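You operate a simulated robot arm through the tools that you are given. There is no shell and no other tool. Be economical: measure what you need, move in short steps, check, and stop when the job is done.

You are at the controls of a simulated robot arm. One attempt, no reset.

TASK
Spin-test the red table's blue-sealed bearing, put it in the tray the display names and switch the tester off.
Fine: Switch it on, seat the bearing on the turntable, press RUN.

The check looks at the end state, three seconds after you hand in, the way a careful person would. Anything else that was tipped, shoved, dropped, spilled or broken makes it a failure.

THE ROBOT
A 6-joint arm with a two-finger parallel gripper, fixed in place. Base frame: the origin is at the foot of the arm, x ahead of it, y to its left, z up; the work surface is at about z = 0. Units: mm, degrees, N and s.
With the tool pointing down near the work surface it reaches from about 180 to 460 mm from the base axis. Its first joint turns from -70.0 to 70.0 degrees. Payload 1.9 kg.
The tool frame sits at the grasp point between the pads (the TCP): z along the fingers, y along the line on which they close. The tips reach 23 mm beyond it. The gripper opens to 94 mm. The fingers are 38 mm wide and 10 mm thick; the gripper's body (54 by 96 mm) begins 39 mm behind the TCP.
Orientation is that of the tool frame in the base frame, as [roll, pitch, yaw] about the fixed x, y, z axes, in that order (R = Rz(yaw) Ry(pitch) Rx(roll)). With the fingers straight down and closing along the base's y, the tool's x points along the base's -x, its y along +y and its z along -z.

THE INTERFACE
- The arm moves only by the tool step_arm. Its argument "increments" is a list of rows, each an object (a shift or turn left out is 0, a gripper value left out holds the last) with "grip": the opening, from 0 (shut) to 1 (fully open); "slide": the shift along the base's x, y, z in units of 200 mm (1.0 is 200 mm), a list of three; "turn": the turn, a rotation vector about the base's x, y, z in units of 120 degrees (1.0 is 120 degrees), a list of three. In form: [{"grip": grip, "slide": [x, y, z], "turn": [ax, ay, az]}, ...]. A call has 1 to 20 rows; each row is the pose to reach, as a shift and turn from the pose commanded when the call began. A call with a number of a shift or a turn outside -1 to 1 is refused whole. A row lasts 0.2 s, in which the tool goes at most 50 mm and 8.6 degrees; a call with a longer step from one row to the next is refused whole, and so is a gripper value outside its range. Where a pose cannot be reached the arm comes as near as it can. A force on the tool above 40 N (or 10 N above the force at the start of the call, whichever is more), or a blocked arm, ends the call early, and 0.2 s more pass. Each finger travels about 108 mm/s and halts on what it meets, pressing with about 28 N; the grip force reading is that of the motor and also rises with nothing between the fingers. The clock runs only during rows and for 0.2 s after the last one: add rows that repeat a pose to give the fingers time. The reply holds the time, the measured pose of the TCP, the force on the tool along the base axes, the opening and the grip force, in the units named above and with some noise.
- Cameras (640 x 400 px; columns grow to the right, rows downward): "scene" is fixed at [39.2, 298.2, 435.6]; the picture's right is [-0.90, -0.44, 0.00], its down [-0.19, 0.40, -0.90] and it looks along [0.39, -0.81, -0.45] (base axes); focal length 284 px, centre (320, 200). "wrist" rides on the gripper at [86, 16, -75] in the tool frame; the picture's right is [-0.18, 0.98, 0.00], its down [-0.58, -0.11, -0.81] and it looks along [-0.79, -0.15, 0.59] (tool axes); focal length 243 px, centre (320, 200). There is no depth. A picture from a camera that has moved, and an enlarged one, comes with that camera's place and axes in the base frame and with its lens.
- camera(camera): a new picture of that camera. No time passes.
- inspect(camera, box): a new picture of the part [left, top, right, bottom] of that camera's present view, enlarged. No time passes.
- sign_off(): hands the job in; it is judged then, once.

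Work in short steps. Places have to be worked out from the pictures, the camera data and where the tool is seen: move nearer, look again, correct. Check each grasp and each placing, and mend what went wrong. You have 120 turns and 84 pictures in all, those below and enlarged ones among them. Open the gripper and draw the arm clear of the work before you hand the job in, unless the task says otherwise; then end with one line.

The tools are called after ">>>" by a JSON object that holds its "fn" and its "kwargs". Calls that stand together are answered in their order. step_arm: Moves the arm, as the interface text tells. Its arguments: {"type":"object","properties":{"increments":{"type":"array"}},"required":["increments"]} The other tools are called the same way: camera (camera) takes a picture; inspect (camera, box) takes an enlarged picture of a part of a camera's view; sign_off () hands the job in.

At the start:

```text
clock: 0.0
tcp_pos: [312.9, -93.7, 333.1]
ee_rot: [180.0, 0.1, 179.9]
force: [-0.4, 0.6, -0.6]
gripper_width: 93.9
grasp_force: 0.1
```

scene: 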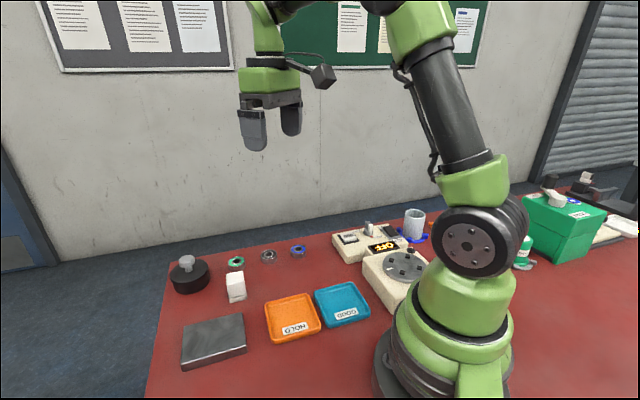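
wrist: 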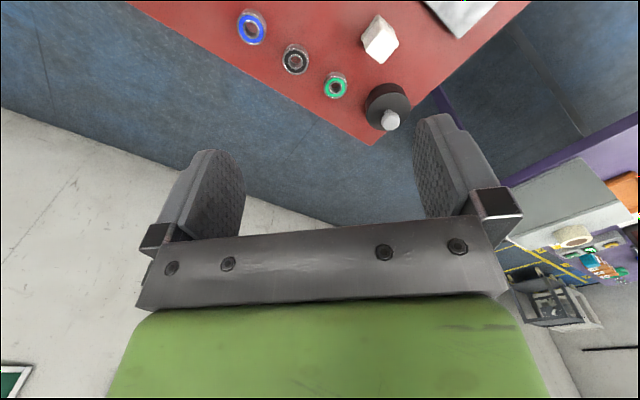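

I'll look closer at the tester and the bearings in the scene view first.

>>> {"fn": "inspect", "kwargs": {"camera": "scene", "box": [320, 200, 440, 320]}}

>>> {"fn": "inspect", "kwargs": {"camera": "scene", "box": [150, 220, 390, 370]}}

```text
3.33 times, centred on (380, 260) of scene
camera zoom: at [39.2, 298.2, 435.6], right [-0.9, -0.44, 0.0], down [-0.19, 0.4, -0.9], along [0.39, -0.81, -0.45], focal length 948 px, centre (120, 0)
```

zoom: 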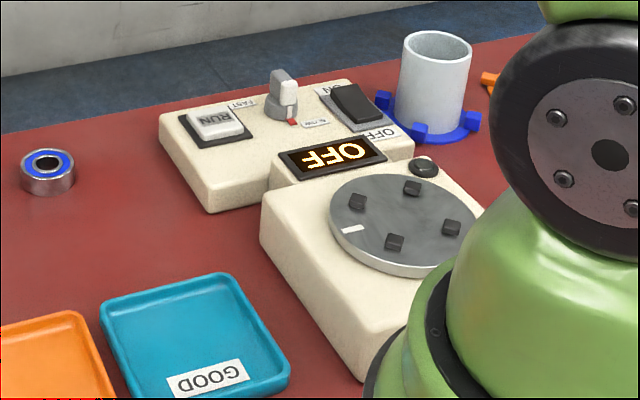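

```text
2.67 times, centred on (270, 295) of scene
camera zoom: at [39.2, 298.2, 435.6], right [-0.9, -0.44, 0.0], down [-0.19, 0.4, -0.9], along [0.39, -0.81, -0.45], focal length 758 px, centre (453, -53)
```

zoom: 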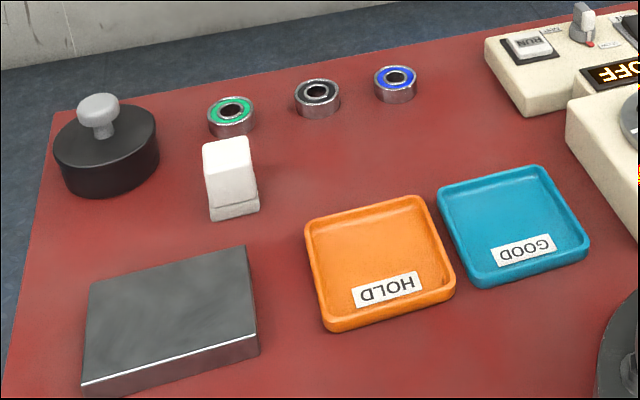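

The tester is around (80–225, -180…-315), with the blue bearing near (342,-203). I'll swing the wrist camera to get a close view of the tester.

>>> {"fn": "step_arm", "kwargs": {"increments": [{"slide": [-0.09, 0, -0.01], "turn": [0, 0, -0.0625]}, {"slide": [-0.18, 0, -0.02], "turn": [0, 0, -0.125]}, {"slide": [-0.27, 0, -0.03], "turn": [0, 0, -0.1875]}, {"slide": [-0.36, 0, -0.04], "turn": [0, 0, -0.25]}, {"slide": [-0.45, 0, -0.05], "turn": [0, 0, -0.3125]}, {"slide": [-0.54, 0, -0.06], "turn": [0, 0, -0.375]}, {"slide": [-0.63, 0, -0.07], "turn": [0, 0, -0.4375]}, {"slide": [-0.65, -0.05, -0.07], "turn": [0, 0, -0.5]}, {"slide": [-0.65, -0.05, -0.07], "turn": [0, 0, -0.5]}]}}

>>> {"fn": "camera", "kwargs": {"camera": "wrist"}}

```text
clock: 2.0
tcp_pos: [182.7, -104.2, 318.2]
ee_rot: [179.9, 0.2, 119.8]
force: [0.9, 0.3, 0.3]
gripper_width: 94.0
grasp_force: 0.0
```

```text
79 pictures are left
camera wrist: at [152.8, -21.6, 393.3], right [0.94, 0.33, 0.0], down [0.19, -0.56, 0.81], along [0.27, -0.76, -0.59], focal length 243 px, centre (320, 200)
```

wrist: 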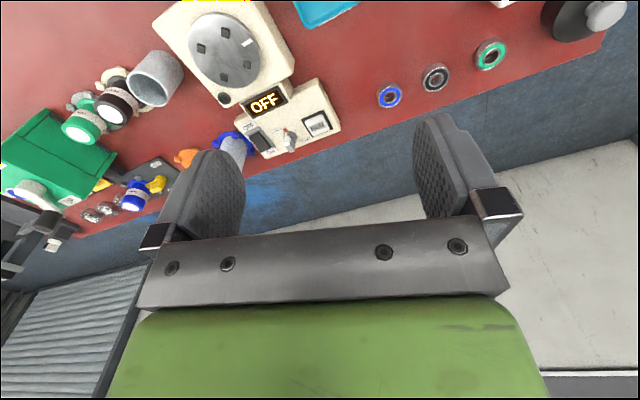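

The view shows everything well; I'll enlarge the tester and bearings to localise them.

>>> {"fn": "inspect", "kwargs": {"camera": "wrist", "box": [150, 0, 350, 160]}}

>>> {"fn": "inspect", "kwargs": {"camera": "wrist", "box": [350, 0, 530, 120]}}

```text
2.50 times, centred on (250, 80) of wrist
camera zoom: at [152.8, -21.6, 393.3], right [0.94, 0.33, 0.0], down [0.19, -0.56, 0.81], along [0.27, -0.76, -0.59], focal length 606 px, centre (495, 500)
```

zoom: 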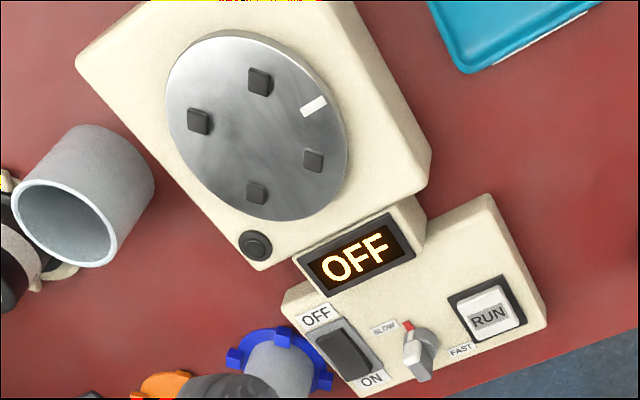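

```text
3.33 times, centred on (440, 60) of wrist
camera zoom: at [152.8, -21.6, 393.3], right [0.94, 0.33, 0.0], down [0.19, -0.56, 0.81], along [0.27, -0.76, -0.59], focal length 809 px, centre (-80, 667)
```

zoom: 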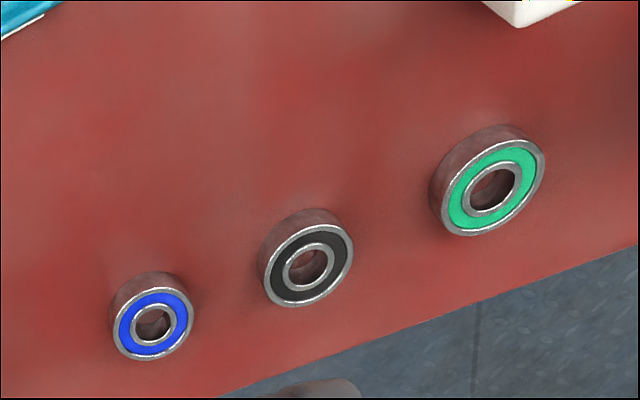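

Turntable centre is about (85,-195), with post tops near z≈57. I'll move the camera down closer to refine the posts and the controls.

>>> {"fn": "step_arm", "kwargs": {"increments": [{"slide": [-0.03, -0.08, -0.16]}, {"slide": [-0.06, -0.16, -0.32]}, {"slide": [-0.09, -0.24, -0.48]}, {"slide": [-0.125, -0.325, -0.65]}, {"slide": [-0.125, -0.325, -0.65]}]}}

>>> {"fn": "camera", "kwargs": {"camera": "wrist"}}

>>> {"fn": "inspect", "kwargs": {"camera": "wrist", "box": [160, 0, 360, 125]}}

```text
clock: 3.2
tcp_pos: [157.3, -168.6, 189.1]
ee_rot: [179.9, 0.0, 119.8]
force: [0.4, 0.4, 0.2]
gripper_width: 94.1
grasp_force: 0.1
```

```text
76 pictures are left
camera wrist: at [126.6, -86.1, 263.0], right [0.94, 0.33, 0.0], down [0.19, -0.56, 0.81], along [0.27, -0.76, -0.59], focal length 243 px, centre (320, 200)
```

wrist: 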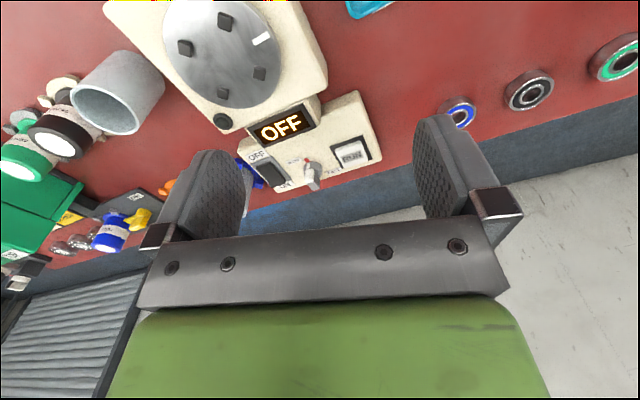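

```text
3.20 times, centred on (260, 62) of wrist
camera zoom: at [126.6, -86.1, 263.0], right [0.94, 0.33, 0.0], down [0.19, -0.56, 0.81], along [0.27, -0.76, -0.59], focal length 776 px, centre (512, 640)
```

zoom: 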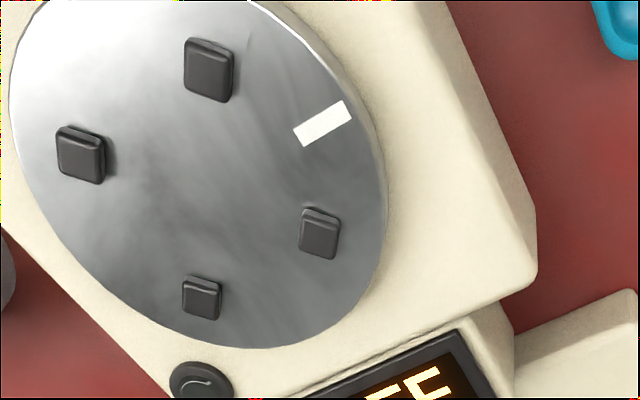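

The posts form a cross at about ±28.7 mm around (84,-199). Next I'll look closely at the rocker, knob and RUN button.

>>> {"fn": "step_arm", "kwargs": {"increments": [{"slide": [0.03, -0.15, 0]}, {"slide": [0.06, -0.3, -0.05]}, {"slide": [0.1, -0.45, -0.15]}, {"slide": [0.13, -0.6, -0.3]}, {"slide": [0.13, -0.6, -0.3]}]}}

>>> {"fn": "camera", "kwargs": {"camera": "wrist"}}

>>> {"fn": "inspect", "kwargs": {"camera": "wrist", "box": [220, 30, 440, 180]}}

```text
clock: 4.4
tcp_pos: [183.2, -289.1, 127.6]
ee_rot: [-179.9, 0.1, 119.9]
force: [-0.3, 0.5, 0.0]
gripper_width: 93.8
grasp_force: 0.1
```

```text
74 pictures are left
camera wrist: at [153.5, -206.0, 203.1], right [0.94, 0.33, 0.0], down [0.19, -0.56, 0.81], along [0.27, -0.76, -0.59], focal length 243 px, centre (320, 200)
```

wrist: 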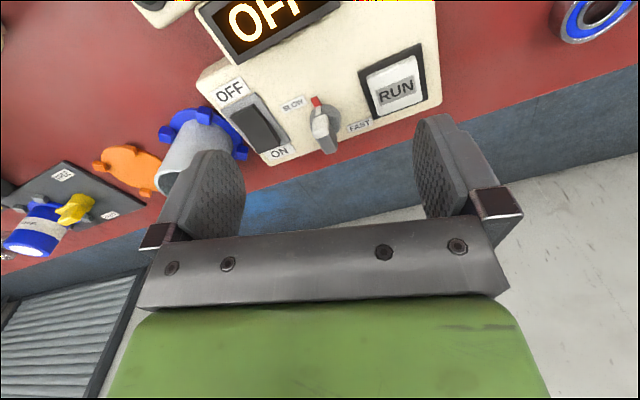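

```text
2.67 times, centred on (330, 105) of wrist
camera zoom: at [153.5, -206.0, 203.1], right [0.94, 0.33, 0.0], down [0.19, -0.56, 0.81], along [0.27, -0.76, -0.59], focal length 647 px, centre (293, 453)
```

zoom: 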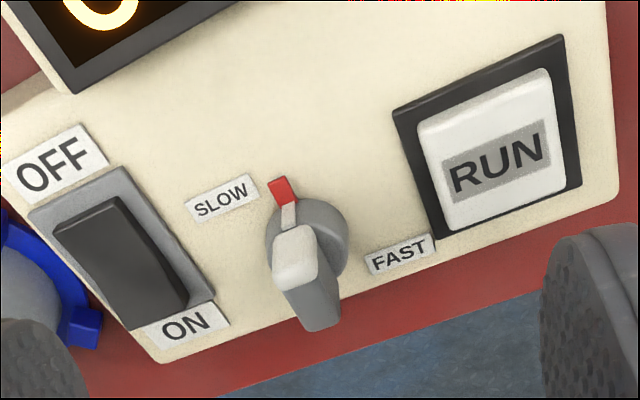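

The tester is yawed 45° and the rocker's ON end is raised at about (155,-345). I'll close the fingers, yaw to 135°, and hover over the ON end.

>>> {"fn": "step_arm", "kwargs": {"increments": [{"grip": 0, "slide": [-0.03, -0.1, 0], "turn": [0, 0, 0.0625]}, {"slide": [-0.07, -0.21, 0], "turn": [0, 0, 0.125]}, {"slide": [-0.11, -0.315, 0], "turn": [0, 0, 0.125]}, {"slide": [-0.11, -0.315, -0.12], "turn": [0, 0, 0.125]}, {"slide": [-0.11, -0.315, -0.23], "turn": [0, 0, 0.125]}, {"slide": [-0.11, -0.315, -0.23], "turn": [0, 0, 0.125]}]}}

>>> {"fn": "camera", "kwargs": {"camera": "wrist"}}

>>> {"fn": "inspect", "kwargs": {"camera": "scene", "box": [320, 150, 480, 270]}}

```text
clock: 5.8
tcp_pos: [162.0, -353.7, 84.4]
ee_rot: [-179.9, 0.1, 135.0]
force: [-0.3, 0.1, -0.3]
gripper_width: 0.0
grasp_force: 28.6
```

```text
72 pictures are left
camera wrist: at [110.8, -280.4, 157.5], right [0.83, 0.56, 0.0], down [0.33, -0.49, 0.81], along [0.46, -0.67, -0.59], focal length 243 px, centre (320, 200)
```

wrist: 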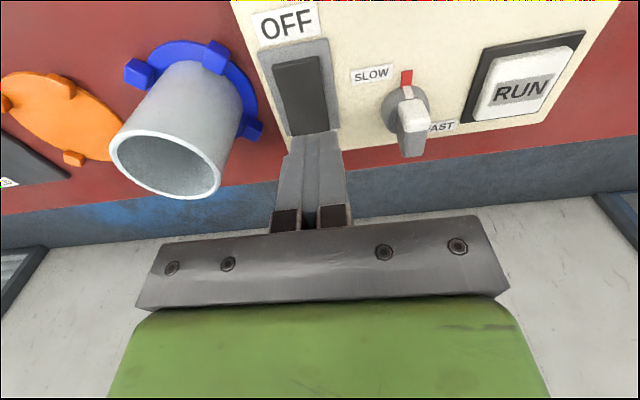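

```text
3.33 times, centred on (400, 210) of scene
camera zoom: at [39.2, 298.2, 435.6], right [-0.9, -0.44, 0.0], down [-0.19, 0.4, -0.9], along [0.39, -0.81, -0.45], focal length 948 px, centre (53, 167)
```

zoom: 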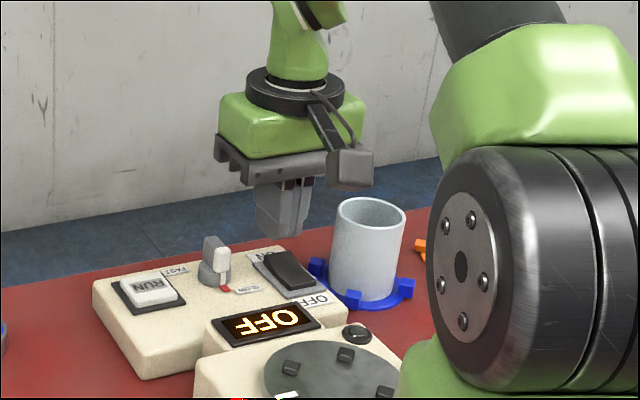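

The fingers are aligned with the rocker's ON half, at about (157,-356). I'll shift 4 mm outward, descend gently until contact, then look.

>>> {"fn": "step_arm", "kwargs": {"increments": [{"slide": [0.015, -0.015, -0.01]}, {"slide": [0.015, -0.015, -0.03]}, {"slide": [0.015, -0.015, -0.045]}, {"slide": [0.015, -0.015, -0.06]}, {"slide": [0.015, -0.015, -0.07]}, {"slide": [0.015, -0.015, -0.08]}, {"slide": [0.015, -0.015, -0.09]}, {"slide": [0.015, -0.015, -0.1]}]}}

>>> {"fn": "inspect", "kwargs": {"camera": "scene", "box": [320, 150, 480, 270]}}

```text
clock: 7.6
tcp_pos: [164.7, -354.5, 62.5]
ee_rot: [180.0, 0.1, 134.9]
force: [-0.4, 0.7, -0.2]
gripper_width: 0.0
grasp_force: 27.8
```

```text
3.33 times, centred on (400, 210) of scene
camera zoom: at [39.2, 298.2, 435.6], right [-0.9, -0.44, 0.0], down [-0.19, 0.4, -0.9], along [0.39, -0.81, -0.45], focal length 948 px, centre (53, 167)
```

zoom: 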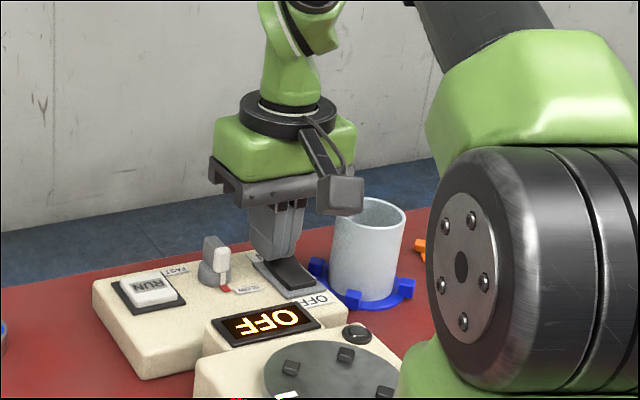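

No contact yet, tips at z≈39. I'll continue down in small steps.

>>> {"fn": "step_arm", "kwargs": {"increments": [{"slide": [0, 0, -0.01]}, {"slide": [0, 0, -0.02]}, {"slide": [0, 0, -0.03]}, {"slide": [0, 0, -0.04]}, {"slide": [0, 0, -0.05]}]}}

>>> {"fn": "inspect", "kwargs": {"camera": "scene", "box": [320, 150, 480, 270]}}

```text
clock: 8.3
tcp_pos: [164.9, -355.7, 61.4]
ee_rot: [180.0, 0.3, 134.7]
force: [0.5, -1.4, 2.3]
gripper_width: 0.0
grasp_force: 28.4
stopped in row 3: the force on the tool passed its limit (the readings are from after the stop); the commanded pose is now the measured one
```

```text
3.33 times, centred on (400, 210) of scene
camera zoom: at [39.2, 298.2, 435.6], right [-0.9, -0.44, 0.0], down [-0.19, 0.4, -0.9], along [0.39, -0.81, -0.45], focal length 948 px, centre (53, 167)
```

zoom: 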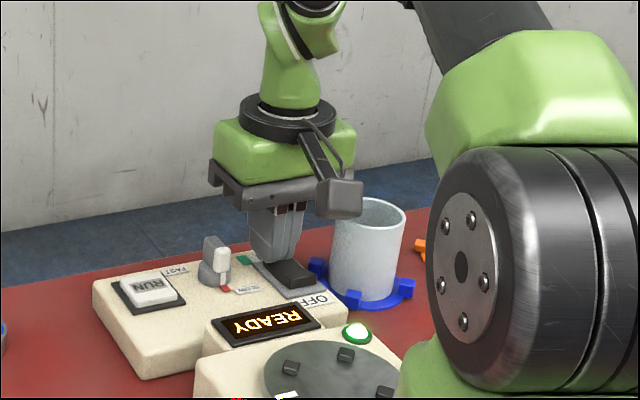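

The display says READY. I'll lift, part-open the gripper, and travel over to the blue bearing.

>>> {"fn": "step_arm", "kwargs": {"increments": [{"slide": [0, 0, 0.15]}, {"slide": [0, 0, 0.35]}, {"grip": 0.68, "slide": [0.1, 0.1, 0.5]}, {"slide": [0.25, 0.22, 0.5]}, {"slide": [0.41, 0.36, 0.5]}, {"slide": [0.57, 0.5, 0.5]}, {"slide": [0.72, 0.63, 0.45]}, {"slide": [0.86, 0.75, 0.4]}, {"slide": [0.86, 0.75, 0.35]}, {"slide": [0.86, 0.75, 0.35]}]}}

>>> {"fn": "camera", "kwargs": {"camera": "wrist"}}

```text
clock: 10.6
tcp_pos: [337.1, -205.3, 131.8]
ee_rot: [179.9, 0.1, 134.9]
force: [0.2, -0.3, -0.2]
gripper_width: 63.8
grasp_force: 0.0
```

```text
68 pictures are left
camera wrist: at [286.8, -132.3, 204.5], right [0.83, 0.56, 0.0], down [0.33, -0.49, 0.81], along [0.45, -0.67, -0.59], focal length 243 px, centre (320, 200)
```

wrist: 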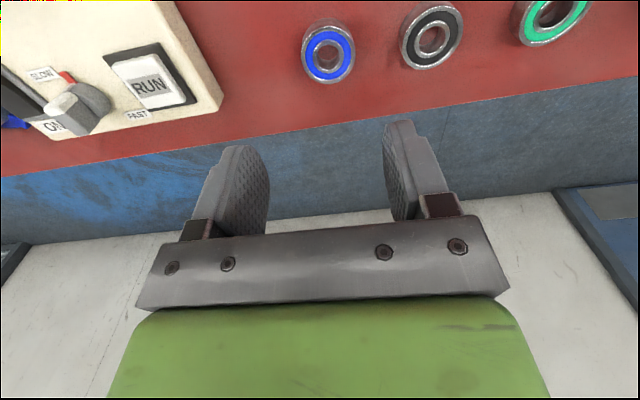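

>>> {"fn": "inspect", "kwargs": {"camera": "wrist", "box": [270, 0, 430, 100]}}

```text
4.00 times, centred on (350, 50) of wrist
camera zoom: at [286.8, -132.3, 204.5], right [0.83, 0.56, 0.0], down [0.33, -0.49, 0.81], along [0.45, -0.67, -0.59], focal length 970 px, centre (200, 800)
```

zoom: 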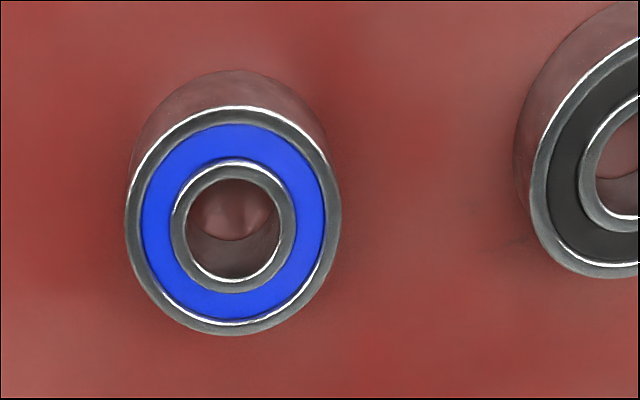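

The blue bearing is about 40 mm OD × 12 mm, centred near (337,-196). I'll descend to grip only its upper half, so the fingertips stay clear of the turntable posts later.

>>> {"fn": "step_arm", "kwargs": {"increments": [{"slide": [0.0, 0.047, -0.1]}, {"slide": [0.0, 0.047, -0.25]}, {"slide": [0.0, 0.047, -0.38]}, {"slide": [0.0, 0.047, -0.46]}, {"slide": [0.0, 0.047, -0.508]}, {"slide": [0.0, 0.047, -0.508]}]}}

>>> {"fn": "camera", "kwargs": {"camera": "wrist"}}

>>> {"fn": "inspect", "kwargs": {"camera": "scene", "box": [220, 180, 380, 280]}}

```text
clock: 11.9
tcp_pos: [335.5, -196.5, 28.6]
ee_rot: [179.9, 0.2, 134.8]
force: [0.0, -0.2, 0.3]
gripper_width: 63.9
grasp_force: 0.0
```

```text
66 pictures are left
camera wrist: at [286.1, -123.7, 101.9], right [0.83, 0.56, 0.0], down [0.33, -0.49, 0.81], along [0.45, -0.67, -0.59], focal length 243 px, centre (320, 200)
```

wrist: 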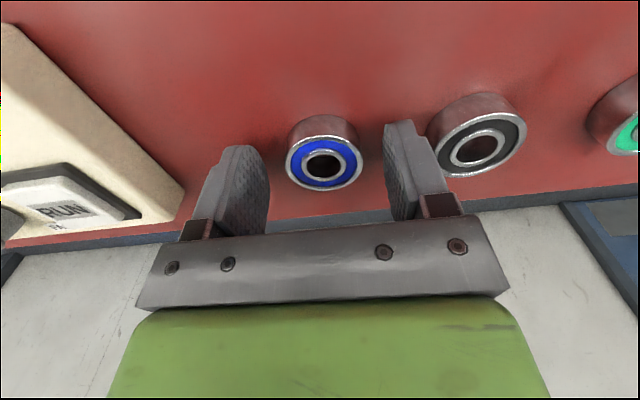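

```text
4.00 times, centred on (300, 230) of scene
camera zoom: at [39.2, 298.2, 435.6], right [-0.9, -0.44, 0.0], down [-0.19, 0.4, -0.9], along [0.39, -0.81, -0.45], focal length 1137 px, centre (400, 80)
```

zoom: 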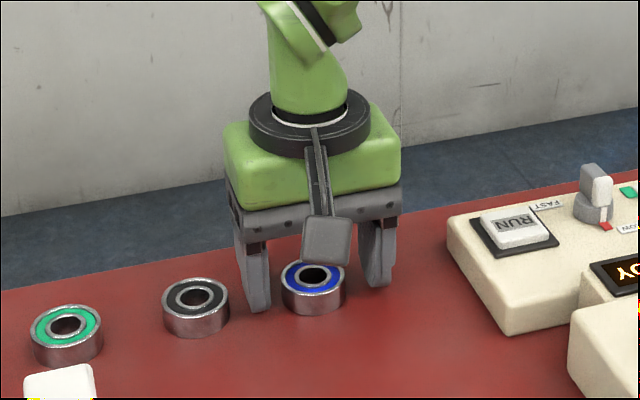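

The bearing lies between the fingers, about 2 mm off centre. I'll nudge and close.

>>> {"fn": "step_arm", "kwargs": {"increments": [{"slide": [0.008, -0.008, 0.005]}, {"grip": 0.55, "slide": [0.008, -0.008, 0.005]}, {"grip": 0.3, "slide": [0.008, -0.008, 0.005]}, {"grip": 0.3, "slide": [0.008, -0.008, 0.005]}, {"grip": 0.3, "slide": [0.008, -0.008, 0.005]}]}}

```text
clock: 13.2
tcp_pos: [339.0, -198.2, 30.1]
ee_rot: [179.9, 0.2, 134.8]
force: [0.3, -0.2, 0.2]
gripper_width: 38.1
grasp_force: 27.7
```

Gripped at 38 mm. I'll lift straight up and check.

>>> {"fn": "step_arm", "kwargs": {"increments": [{"slide": [0, 0, 0.1]}, {"slide": [0, 0, 0.3]}, {"slide": [0, 0, 0.5]}, {"slide": [0, 0, 0.6]}, {"slide": [0, 0, 0.6]}]}}

>>> {"fn": "camera", "kwargs": {"camera": "wrist"}}

```text
clock: 14.3
tcp_pos: [338.4, -198.8, 149.5]
ee_rot: [179.9, 0.1, 134.8]
force: [-0.3, 0.3, -1.0]
gripper_width: 38.5
grasp_force: 27.7
```

```text
64 pictures are left
camera wrist: at [288.8, -125.8, 223.8], right [0.83, 0.56, 0.0], down [0.33, -0.49, 0.81], along [0.46, -0.67, -0.59], focal length 243 px, centre (320, 200)
```

wrist: 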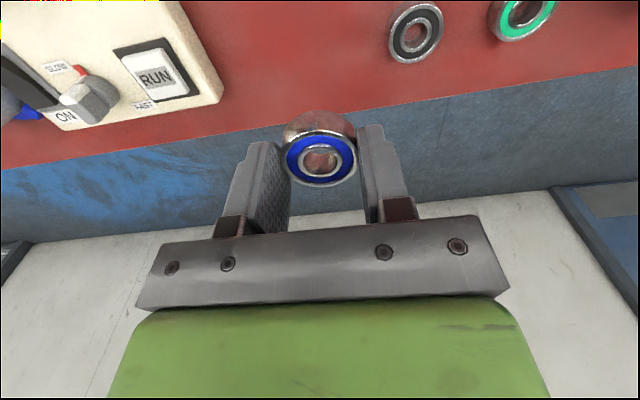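

>>> {"fn": "inspect", "kwargs": {"camera": "wrist", "box": [260, 90, 380, 210]}}

```text
3.33 times, centred on (320, 150) of wrist
camera zoom: at [288.8, -125.8, 223.8], right [0.83, 0.56, 0.0], down [0.33, -0.49, 0.81], along [0.46, -0.67, -0.59], focal length 809 px, centre (320, 367)
```

zoom: 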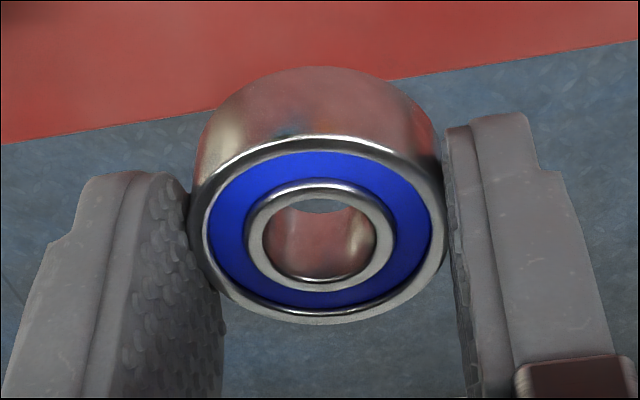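

The bearing is held level and central. I'll carry it across at height toward the turntable.

>>> {"fn": "step_arm", "kwargs": {"increments": [{"slide": [-0.1, 0, 0]}, {"slide": [-0.25, 0, 0]}, {"slide": [-0.45, 0, 0]}, {"slide": [-0.65, 0, 0]}, {"slide": [-0.85, 0, 0]}, {"slide": [-0.95, 0, 0]}, {"slide": [-0.95, 0, 0]}]}}

>>> {"fn": "camera", "kwargs": {"camera": "wrist"}}

```text
clock: 15.9
tcp_pos: [148.7, -198.0, 148.9]
ee_rot: [179.9, 0.2, 134.7]
force: [-0.9, 0.0, -0.9]
gripper_width: 38.8
grasp_force: 27.7
```

```text
62 pictures are left
camera wrist: at [98.1, -125.1, 222.9], right [0.83, 0.56, 0.0], down [0.33, -0.49, 0.81], along [0.46, -0.67, -0.59], focal length 243 px, centre (320, 200)
```

wrist: 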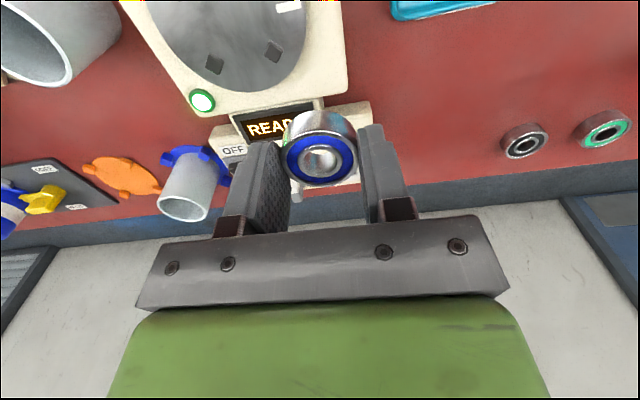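

I'll move over the turntable centre estimate and lower to a hover at TCP z≈110.

>>> {"fn": "step_arm", "kwargs": {"increments": [{"slide": [-0.1, 0, 0]}, {"slide": [-0.2, 0, 0]}, {"slide": [-0.323, -0.004, 0]}, {"slide": [-0.323, -0.004, -0.1]}, {"slide": [-0.323, -0.004, -0.2]}, {"slide": [-0.323, -0.004, -0.2]}]}}

>>> {"fn": "camera", "kwargs": {"camera": "wrist"}}

>>> {"fn": "inspect", "kwargs": {"camera": "scene", "box": [350, 190, 470, 300]}}

```text
clock: 17.4
tcp_pos: [84.1, -199.0, 108.5]
ee_rot: [179.9, 0.3, 134.8]
force: [0.5, 0.9, -0.6]
gripper_width: 38.7
grasp_force: 28.4
```

```text
61 pictures are left
camera wrist: at [33.3, -125.7, 183.3], right [0.83, 0.56, 0.0], down [0.33, -0.49, 0.81], along [0.45, -0.67, -0.59], focal length 243 px, centre (320, 200)
```

wrist: 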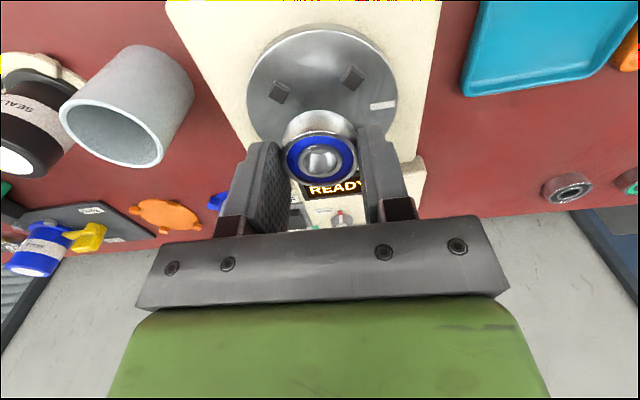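

```text
3.64 times, centred on (410, 245) of scene
camera zoom: at [39.2, 298.2, 435.6], right [-0.9, -0.44, 0.0], down [-0.19, 0.4, -0.9], along [0.39, -0.81, -0.45], focal length 1034 px, centre (-7, 36)
```

zoom: 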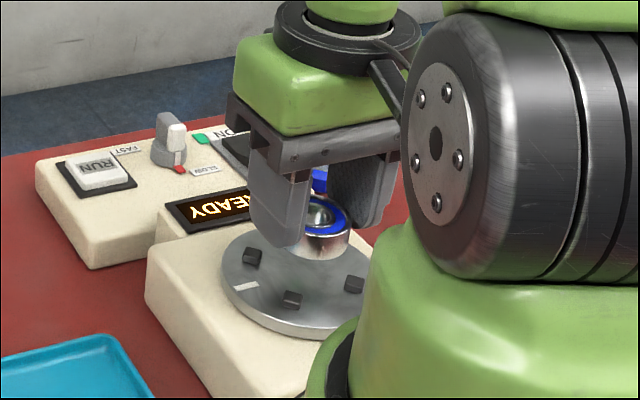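

Posts re-measured: the centre is (84,-199), as expected. I'll lower to TCP z≈85 and check the height against the posts.

>>> {"fn": "step_arm", "kwargs": {"increments": [{"slide": [0, 0, -0.05]}, {"slide": [0, 0, -0.09]}, {"slide": [0, 0, -0.115]}, {"slide": [0, 0, -0.115]}]}}

>>> {"fn": "inspect", "kwargs": {"camera": "scene", "box": [370, 230, 440, 290]}}

>>> {"fn": "inspect", "kwargs": {"camera": "wrist", "box": [240, 70, 400, 220]}}

```text
clock: 18.4
tcp_pos: [84.3, -198.4, 86.1]
ee_rot: [-180.0, 0.1, 134.8]
force: [0.5, 0.0, -0.7]
gripper_width: 38.4
grasp_force: 28.1
```

```text
6.67 times, centred on (405, 260) of scene
camera zoom: at [39.2, 298.2, 435.6], right [-0.9, -0.44, 0.0], down [-0.19, 0.4, -0.9], along [0.39, -0.81, -0.45], focal length 1896 px, centre (-247, -200)
```

zoom: 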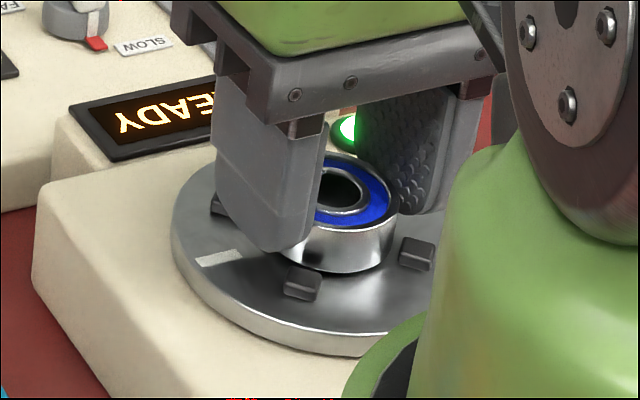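

```text
2.67 times, centred on (320, 145) of wrist
camera zoom: at [33.4, -125.4, 160.1], right [0.83, 0.56, 0.0], down [0.33, -0.49, 0.81], along [0.45, -0.67, -0.59], focal length 647 px, centre (320, 347)
```

zoom: 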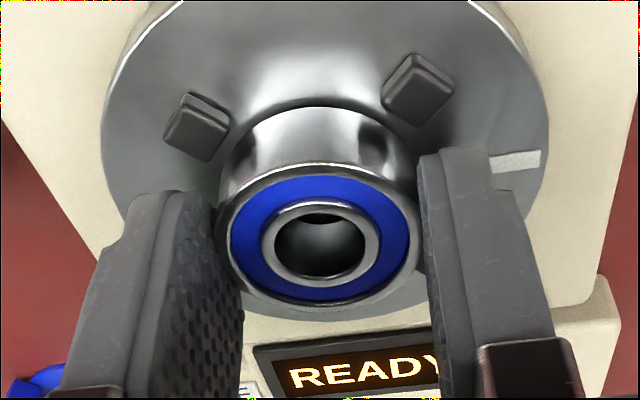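

The bearing sits about 6 mm above the disc, centred between the posts. I'll lower gently to about TCP z≈80.

>>> {"fn": "step_arm", "kwargs": {"increments": [{"slide": [0, 0, -0.01]}, {"slide": [0, 0, -0.02]}, {"slide": [0, 0, -0.028]}, {"slide": [0, 0, -0.028]}]}}

>>> {"fn": "inspect", "kwargs": {"camera": "scene", "box": [370, 230, 440, 290]}}

>>> {"fn": "inspect", "kwargs": {"camera": "wrist", "box": [240, 70, 400, 220]}}

```text
clock: 19.0
tcp_pos: [83.5, -198.1, 82.8]
ee_rot: [-179.9, 0.1, 134.8]
force: [1.3, 1.3, 5.9]
gripper_width: 38.5
grasp_force: 27.7
stopped in row 3: the force on the tool passed its limit (the readings are from after the stop); the commanded pose is now the measured one
```

```text
6.67 times, centred on (405, 260) of scene
camera zoom: at [39.2, 298.2, 435.6], right [-0.9, -0.44, 0.0], down [-0.19, 0.4, -0.9], along [0.39, -0.81, -0.45], focal length 1896 px, centre (-247, -200)
```

zoom: 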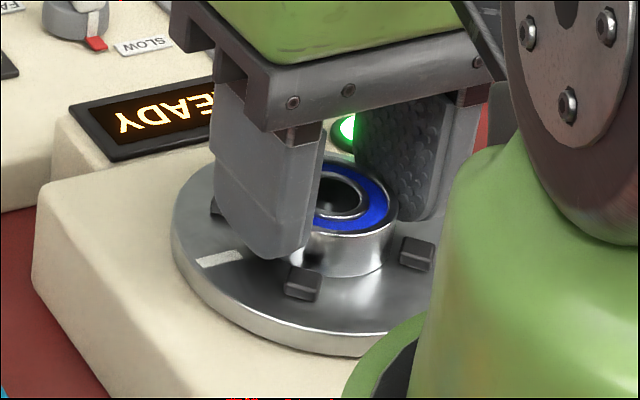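

```text
2.67 times, centred on (320, 145) of wrist
camera zoom: at [33.7, -125.4, 157.4], right [0.83, 0.56, 0.0], down [0.33, -0.49, 0.81], along [0.45, -0.67, -0.59], focal length 647 px, centre (320, 347)
```

zoom: 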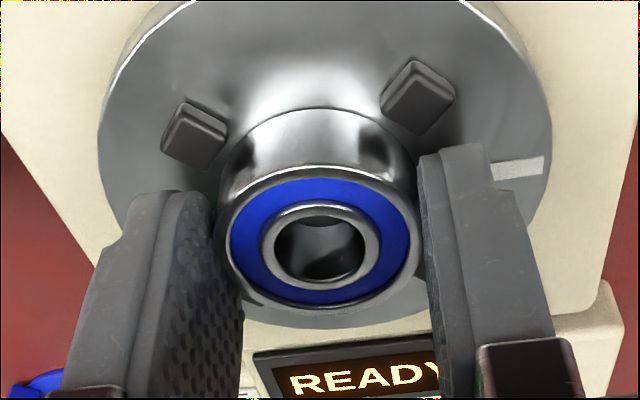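

Contact at z≈83 with the bearing centred between the posts to ~1–2 mm. I'll release and rise.

>>> {"fn": "step_arm", "kwargs": {"increments": [{"grip": 0.5}, {"grip": 0.6}, {"grip": 0.6}, {"slide": [0, 0, 0.05]}, {"slide": [0, 0, 0.2]}, {"slide": [0, 0, 0.35]}, {"slide": [0, 0, 0.35]}]}}

>>> {"fn": "inspect", "kwargs": {"camera": "scene", "box": [370, 230, 440, 290]}}

>>> {"fn": "inspect", "kwargs": {"camera": "wrist", "box": [220, 0, 420, 150]}}

```text
clock: 20.6
tcp_pos: [83.8, -197.9, 153.2]
ee_rot: [-180.0, 0.1, 134.7]
force: [-0.3, -0.4, 0.8]
gripper_width: 56.4
grasp_force: 0.1
```

```text
6.67 times, centred on (405, 260) of scene
camera zoom: at [39.2, 298.2, 435.6], right [-0.9, -0.44, 0.0], down [-0.19, 0.4, -0.9], along [0.39, -0.81, -0.45], focal length 1896 px, centre (-247, -200)
```

zoom: 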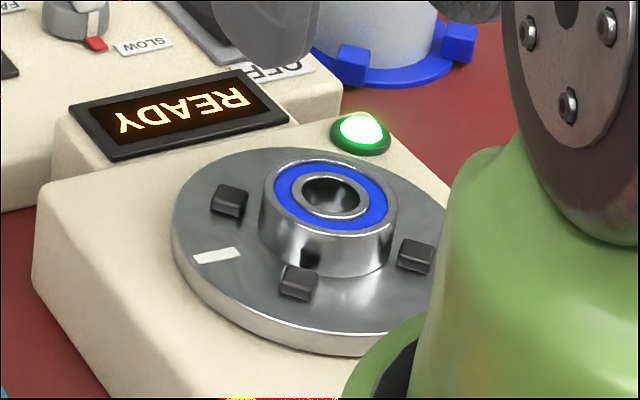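

```text
2.67 times, centred on (320, 75) of wrist
camera zoom: at [34.1, -125.1, 227.5], right [0.83, 0.56, 0.0], down [0.33, -0.49, 0.81], along [0.45, -0.67, -0.59], focal length 647 px, centre (320, 533)
```

zoom: 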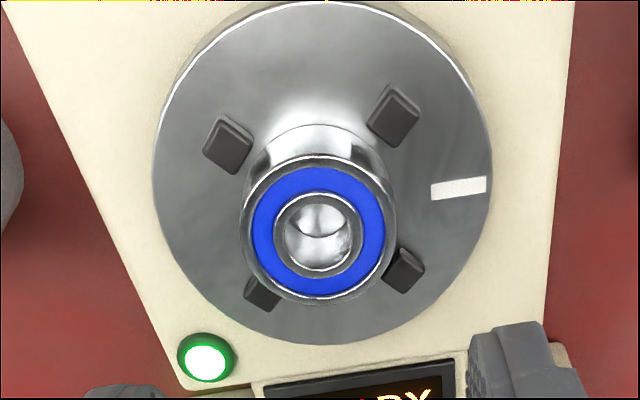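

The bearing is flat in the nest and the display reads READY. Next, I'll close the fingers and hover above the RUN button near (231,-272).

>>> {"fn": "step_arm", "kwargs": {"increments": [{"grip": 0, "slide": [0.2, -0.1, 0]}, {"slide": [0.4, -0.2, 0]}, {"slide": [0.6, -0.3, 0]}, {"slide": [0.735, -0.37, 0]}, {"slide": [0.735, -0.37, -0.2]}, {"slide": [0.735, -0.37, -0.35]}, {"slide": [0.735, -0.37, -0.35]}]}}

>>> {"fn": "camera", "kwargs": {"camera": "wrist"}}

>>> {"fn": "inspect", "kwargs": {"camera": "scene", "box": [300, 180, 400, 260]}}

```text
clock: 22.2
tcp_pos: [231.4, -272.5, 82.5]
ee_rot: [-180.0, 0.1, 134.7]
force: [0.7, 0.4, -0.1]
gripper_width: 0.0
grasp_force: 27.9
```

```text
53 pictures are left
camera wrist: at [181.8, -199.6, 156.9], right [0.83, 0.56, 0.0], down [0.33, -0.49, 0.81], along [0.45, -0.67, -0.59], focal length 243 px, centre (320, 200)
```

wrist: 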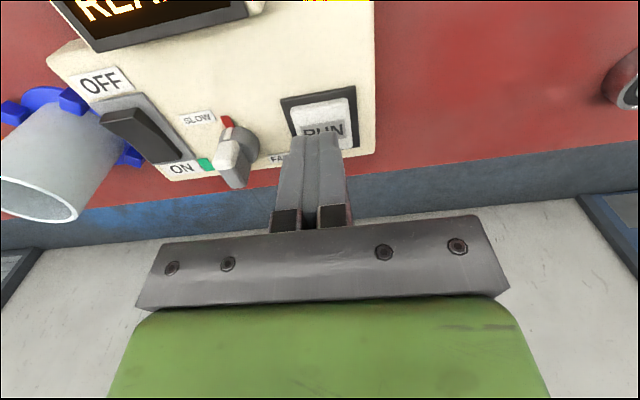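

```text
5.00 times, centred on (350, 220) of scene
camera zoom: at [39.2, 298.2, 435.6], right [-0.9, -0.44, 0.0], down [-0.19, 0.4, -0.9], along [0.39, -0.81, -0.45], focal length 1422 px, centre (170, 100)
```

zoom: 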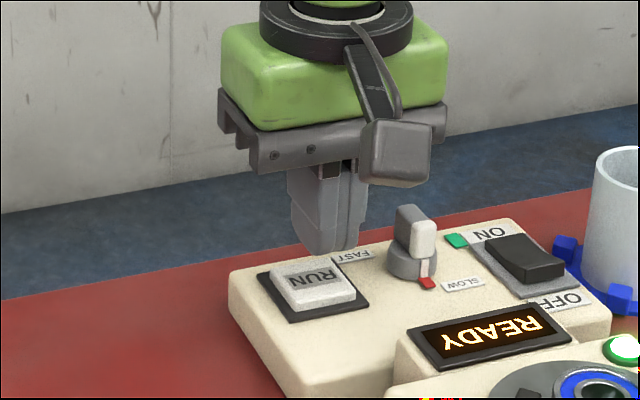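

The button centre is about (233,-269). I'll shift slightly and press down until force stops the motion.

>>> {"fn": "step_arm", "kwargs": {"increments": [{"slide": [0.008, 0.012, -0.02]}, {"slide": [0.008, 0.012, -0.05]}, {"slide": [0.008, 0.012, -0.07]}, {"slide": [0.008, 0.012, -0.08]}, {"slide": [0.008, 0.012, -0.09]}, {"slide": [0.008, 0.012, -0.1]}, {"slide": [0.008, 0.012, -0.11]}, {"slide": [0.008, 0.012, -0.12]}]}}

>>> {"fn": "inspect", "kwargs": {"camera": "scene", "box": [320, 200, 440, 290]}}

```text
clock: 24.0
tcp_pos: [233.3, -269.6, 59.0]
ee_rot: [-180.0, 0.1, 134.7]
force: [-0.2, -0.2, 0.0]
gripper_width: 0.0
grasp_force: 27.8
```

```text
4.44 times, centred on (380, 245) of scene
camera zoom: at [39.2, 298.2, 435.6], right [-0.9, -0.44, 0.0], down [-0.19, 0.4, -0.9], along [0.39, -0.81, -0.45], focal length 1264 px, centre (53, 0)
```

zoom: 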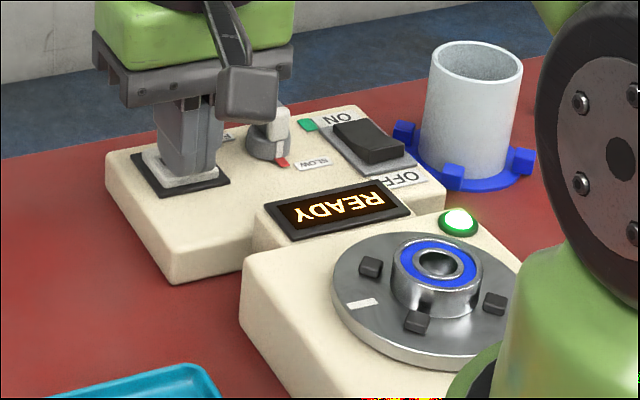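

Tips are close to the button but not touching yet. I'll continue down.

>>> {"fn": "step_arm", "kwargs": {"increments": [{"slide": [0, 0, -0.01]}, {"slide": [0, 0, -0.02]}, {"slide": [0, 0, -0.03]}, {"slide": [0, 0, -0.04]}, {"slide": [0, 0, -0.05]}, {"slide": [0, 0, -0.06]}]}}

>>> {"fn": "inspect", "kwargs": {"camera": "scene", "box": [320, 200, 440, 290]}}

```text
clock: 25.4
tcp_pos: [232.3, -269.8, 49.9]
ee_rot: [179.9, 0.2, 134.5]
force: [-5.7, 5.8, 20.5]
gripper_width: 0.0
grasp_force: 27.6
stopped in row 6: the force on the tool passed its limit (the readings are from after the stop); the commanded pose is now the measured one
```

```text
4.44 times, centred on (380, 245) of scene
camera zoom: at [39.2, 298.2, 435.6], right [-0.9, -0.44, 0.0], down [-0.19, 0.4, -0.9], along [0.39, -0.81, -0.45], focal length 1264 px, centre (53, 0)
```

zoom: 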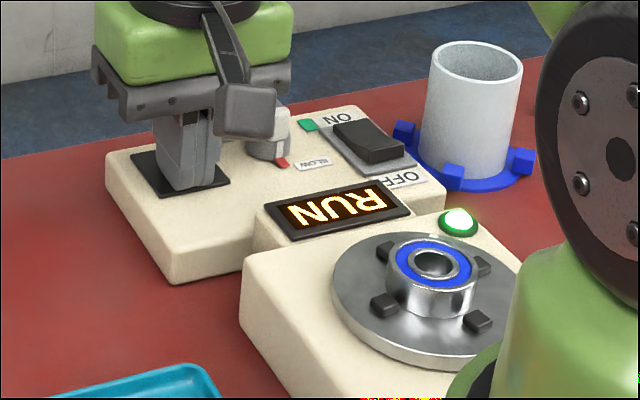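

It's running. I'll lift clear, wait and read the display.

>>> {"fn": "step_arm", "kwargs": {"increments": [{"slide": [0, 0, 0.1]}, {"slide": [0, 0, 0.3]}, {"slide": [0, 0, 0.5]}, {"slide": [0, 0, 0.5]}, {"slide": [0, 0, 0.5]}, {"slide": [0, 0, 0.5]}, {"slide": [0, 0, 0.5]}, {"slide": [0, 0, 0.5]}, {"slide": [0, 0, 0.5]}, {"slide": [0, 0, 0.5]}, {"slide": [0, 0, 0.5]}, {"slide": [0, 0, 0.5]}]}}

>>> {"fn": "inspect", "kwargs": {"camera": "scene", "box": [320, 200, 440, 290]}}

```text
clock: 28.0
tcp_pos: [232.6, -270.2, 148.9]
ee_rot: [-179.9, 0.2, 134.7]
force: [0.3, 0.3, 0.1]
gripper_width: 0.1
grasp_force: 28.2
```

```text
4.44 times, centred on (380, 245) of scene
camera zoom: at [39.2, 298.2, 435.6], right [-0.9, -0.44, 0.0], down [-0.19, 0.4, -0.9], along [0.39, -0.81, -0.45], focal length 1264 px, centre (53, 0)
```

zoom: 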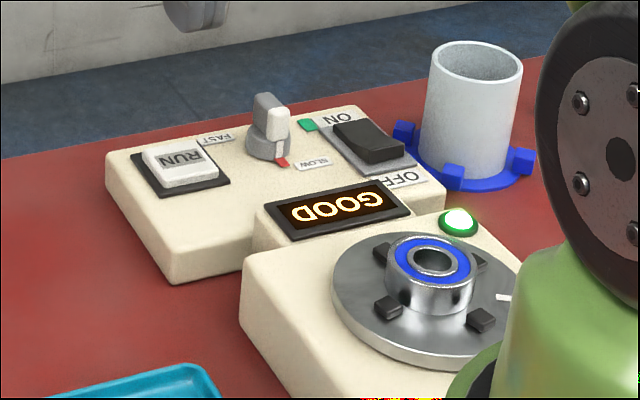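

Result: GOOD. I'll return above the turntable, yawing to about 105° so the fingers fall between the posts' new positions, with the gripper part-open.

>>> {"fn": "step_arm", "kwargs": {"increments": [{"grip": 0.65, "slide": [-0.15, 0.07, 0], "turn": [0, 0, -0.06]}, {"slide": [-0.3, 0.14, 0], "turn": [0, 0, -0.12]}, {"slide": [-0.45, 0.21, 0], "turn": [0, 0, -0.18]}, {"slide": [-0.6, 0.285, 0], "turn": [0, 0, -0.25]}, {"slide": [-0.743, 0.355, 0], "turn": [0, 0, -0.25]}, {"slide": [-0.743, 0.355, 0], "turn": [0, 0, -0.25]}]}}

>>> {"fn": "camera", "kwargs": {"camera": "wrist"}}

>>> {"fn": "inspect", "kwargs": {"camera": "wrist", "box": [220, 0, 420, 150]}}

```text
clock: 29.4
tcp_pos: [83.5, -197.9, 149.3]
ee_rot: [-180.0, 0.3, 104.6]
force: [-0.3, 0.2, 0.8]
gripper_width: 61.0
grasp_force: 0.0
```

```text
48 pictures are left
camera wrist: at [76.2, -110.9, 223.4], right [1.0, 0.07, 0.0], down [0.04, -0.59, 0.81], along [0.06, -0.81, -0.59], focal length 243 px, centre (320, 200)
```

wrist: 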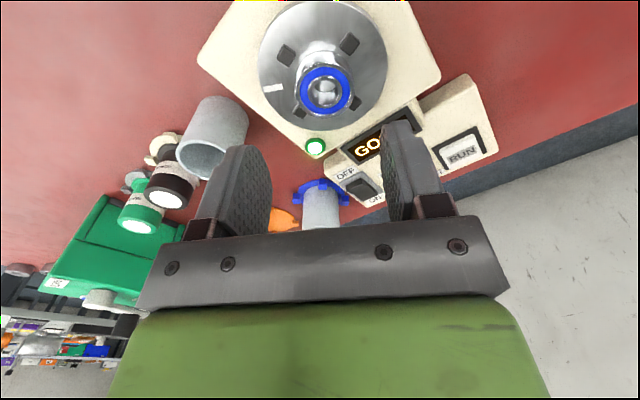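

```text
2.67 times, centred on (320, 75) of wrist
camera zoom: at [76.2, -110.9, 223.4], right [1.0, 0.07, 0.0], down [0.04, -0.59, 0.81], along [0.06, -0.81, -0.59], focal length 647 px, centre (320, 533)
```

zoom: 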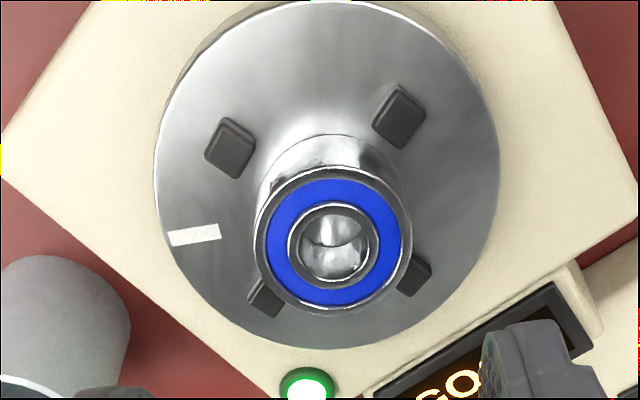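

The bearing is centred at about (85.5,-200), and the fingers fit between posts. I'll descend to the same height and close.

>>> {"fn": "step_arm", "kwargs": {"increments": [{"slide": [0.008, -0.01, -0.1]}, {"slide": [0.008, -0.01, -0.22]}, {"slide": [0.008, -0.01, -0.3]}, {"slide": [0.008, -0.01, -0.332]}, {"slide": [0.008, -0.01, -0.332]}, {"grip": 0.5, "slide": [0.008, -0.01, -0.332]}, {"grip": 0.3, "slide": [0.008, -0.01, -0.332]}, {"grip": 0.3, "slide": [0.008, -0.01, -0.332]}, {"grip": 0.3, "slide": [0.008, -0.01, -0.332]}]}}

>>> {"fn": "inspect", "kwargs": {"camera": "wrist", "box": [220, 50, 420, 200]}}

```text
clock: 31.4
tcp_pos: [85.8, -200.6, 82.4]
ee_rot: [180.0, 0.2, 104.7]
force: [-8.1, -8.5, -16.9]
gripper_width: 54.2
grasp_force: 45.2
```

```text
2.67 times, centred on (320, 125) of wrist
camera zoom: at [78.5, -113.1, 156.5], right [1.0, 0.07, 0.0], down [0.04, -0.59, 0.81], along [0.06, -0.81, -0.59], focal length 647 px, centre (320, 400)
```

zoom: 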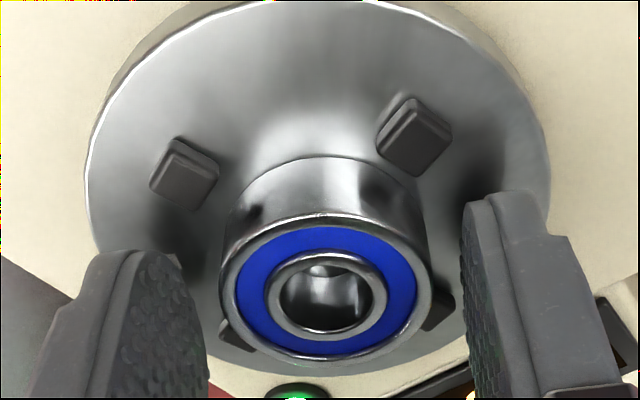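

The fingers stalled at 54 mm; tips are catching the post sides. I'll open, rise 3 mm, and close again above the post tops.

>>> {"fn": "step_arm", "kwargs": {"increments": [{"grip": 0.65}, {"grip": 0.65}, {"grip": 0.65, "slide": [0, 0, 0.014]}, {"grip": 0.65, "slide": [0, 0, 0.014]}]}}

>>> {"fn": "inspect", "kwargs": {"camera": "wrist", "box": [220, 50, 420, 200]}}

>>> {"fn": "inspect", "kwargs": {"camera": "scene", "box": [370, 230, 440, 290]}}

```text
clock: 32.4
tcp_pos: [85.1, -198.7, 86.3]
ee_rot: [-179.9, 0.1, 104.7]
force: [0.6, -0.5, 0.4]
gripper_width: 61.1
grasp_force: 0.1
```

```text
2.67 times, centred on (320, 125) of wrist
camera zoom: at [78.6, -112.7, 159.4], right [1.0, 0.07, 0.0], down [0.04, -0.59, 0.81], along [0.06, -0.81, -0.59], focal length 647 px, centre (320, 400)
```

zoom: 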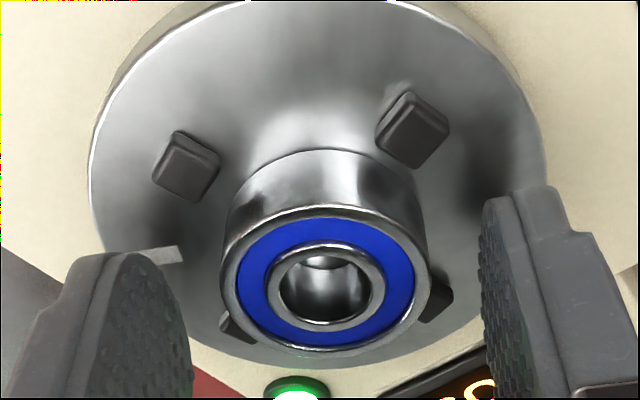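

```text
6.67 times, centred on (405, 260) of scene
camera zoom: at [39.2, 298.2, 435.6], right [-0.9, -0.44, 0.0], down [-0.19, 0.4, -0.9], along [0.39, -0.81, -0.45], focal length 1896 px, centre (-247, -200)
```

zoom: 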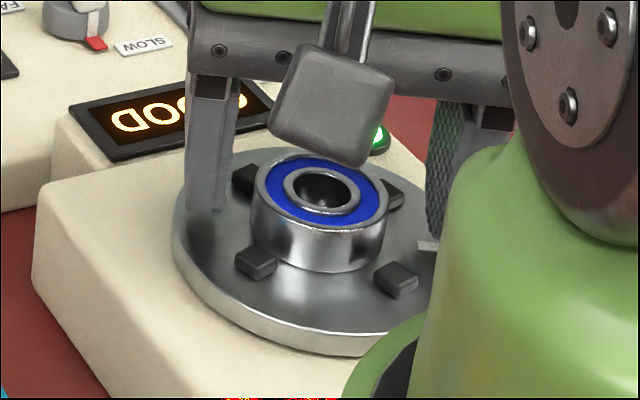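

Tips are now above the posts. I'll drop 1 mm and close on the bearing's top edge.

>>> {"fn": "step_arm", "kwargs": {"increments": [{"slide": [0, 0, -0.006]}, {"grip": 0.5, "slide": [0, 0, -0.006]}, {"grip": 0.3, "slide": [0, 0, -0.006]}, {"grip": 0.3, "slide": [0, 0, -0.006]}, {"grip": 0.3, "slide": [0, 0, -0.006]}]}}

>>> {"fn": "inspect", "kwargs": {"camera": "wrist", "box": [220, 50, 420, 200]}}

```text
clock: 33.6
tcp_pos: [86.6, -200.3, 83.6]
ee_rot: [179.9, 0.1, 104.7]
force: [-0.1, 0.7, -0.3]
gripper_width: 38.6
grasp_force: 28.0
```

```text
2.67 times, centred on (320, 125) of wrist
camera zoom: at [78.7, -113.2, 158.3], right [1.0, 0.07, 0.0], down [0.04, -0.59, 0.81], along [0.06, -0.81, -0.59], focal length 647 px, centre (320, 400)
```

zoom: 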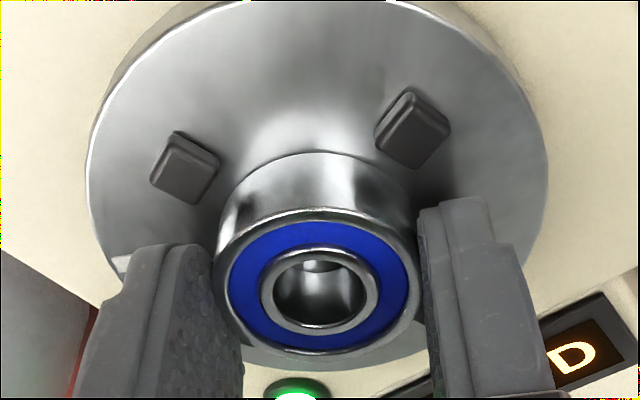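

Gripped at 38.6 mm. I'll lift, check, then carry it toward the GOOD tray, centre about (181,-96).

>>> {"fn": "step_arm", "kwargs": {"increments": [{"slide": [0, 0, 0.05]}, {"slide": [0, 0, 0.2]}, {"slide": [0, 0, 0.35]}, {"slide": [0.1, 0.1, 0.35], "turn": [0, 0, 0.06]}, {"slide": [0.2, 0.2, 0.35], "turn": [0, 0, 0.12]}, {"slide": [0.3, 0.32, 0.35], "turn": [0, 0, 0.18]}, {"slide": [0.4, 0.44, 0.35], "turn": [0, 0, 0.25]}, {"slide": [0.48, 0.52, 0.35], "turn": [0, 0, 0.25]}, {"slide": [0.48, 0.52, 0.35], "turn": [0, 0, 0.25]}]}}

>>> {"fn": "camera", "kwargs": {"camera": "wrist"}}

>>> {"fn": "camera", "kwargs": {"camera": "scene"}}

```text
clock: 35.6
tcp_pos: [181.7, -97.5, 154.0]
ee_rot: [180.0, 0.2, 134.7]
force: [0.4, 0.7, 0.0]
gripper_width: 38.4
grasp_force: 27.9
```

```text
42 pictures are left
camera wrist: at [131.8, -24.7, 228.9], right [0.83, 0.56, 0.0], down [0.33, -0.49, 0.81], along [0.45, -0.67, -0.59], focal length 243 px, centre (320, 200)
```

wrist: 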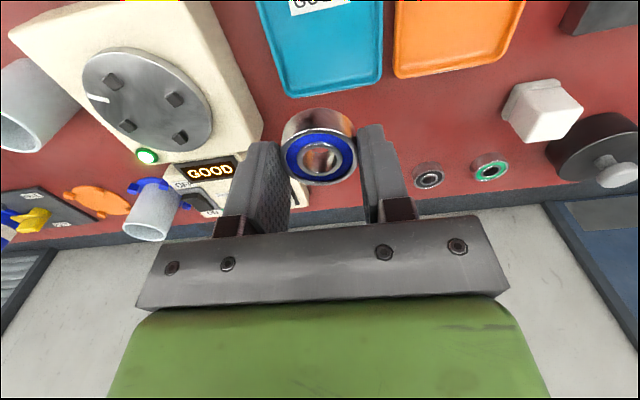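

```text
41 pictures are left
```

scene: 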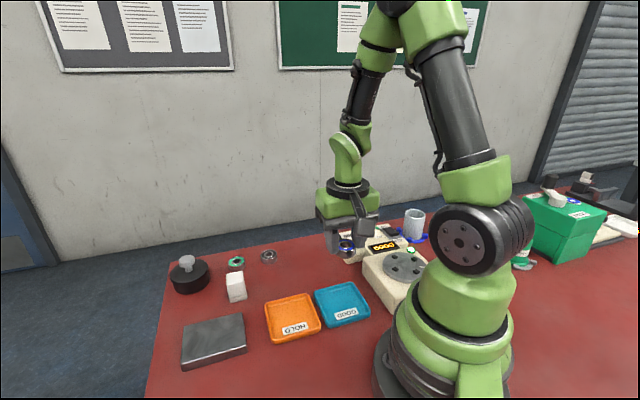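

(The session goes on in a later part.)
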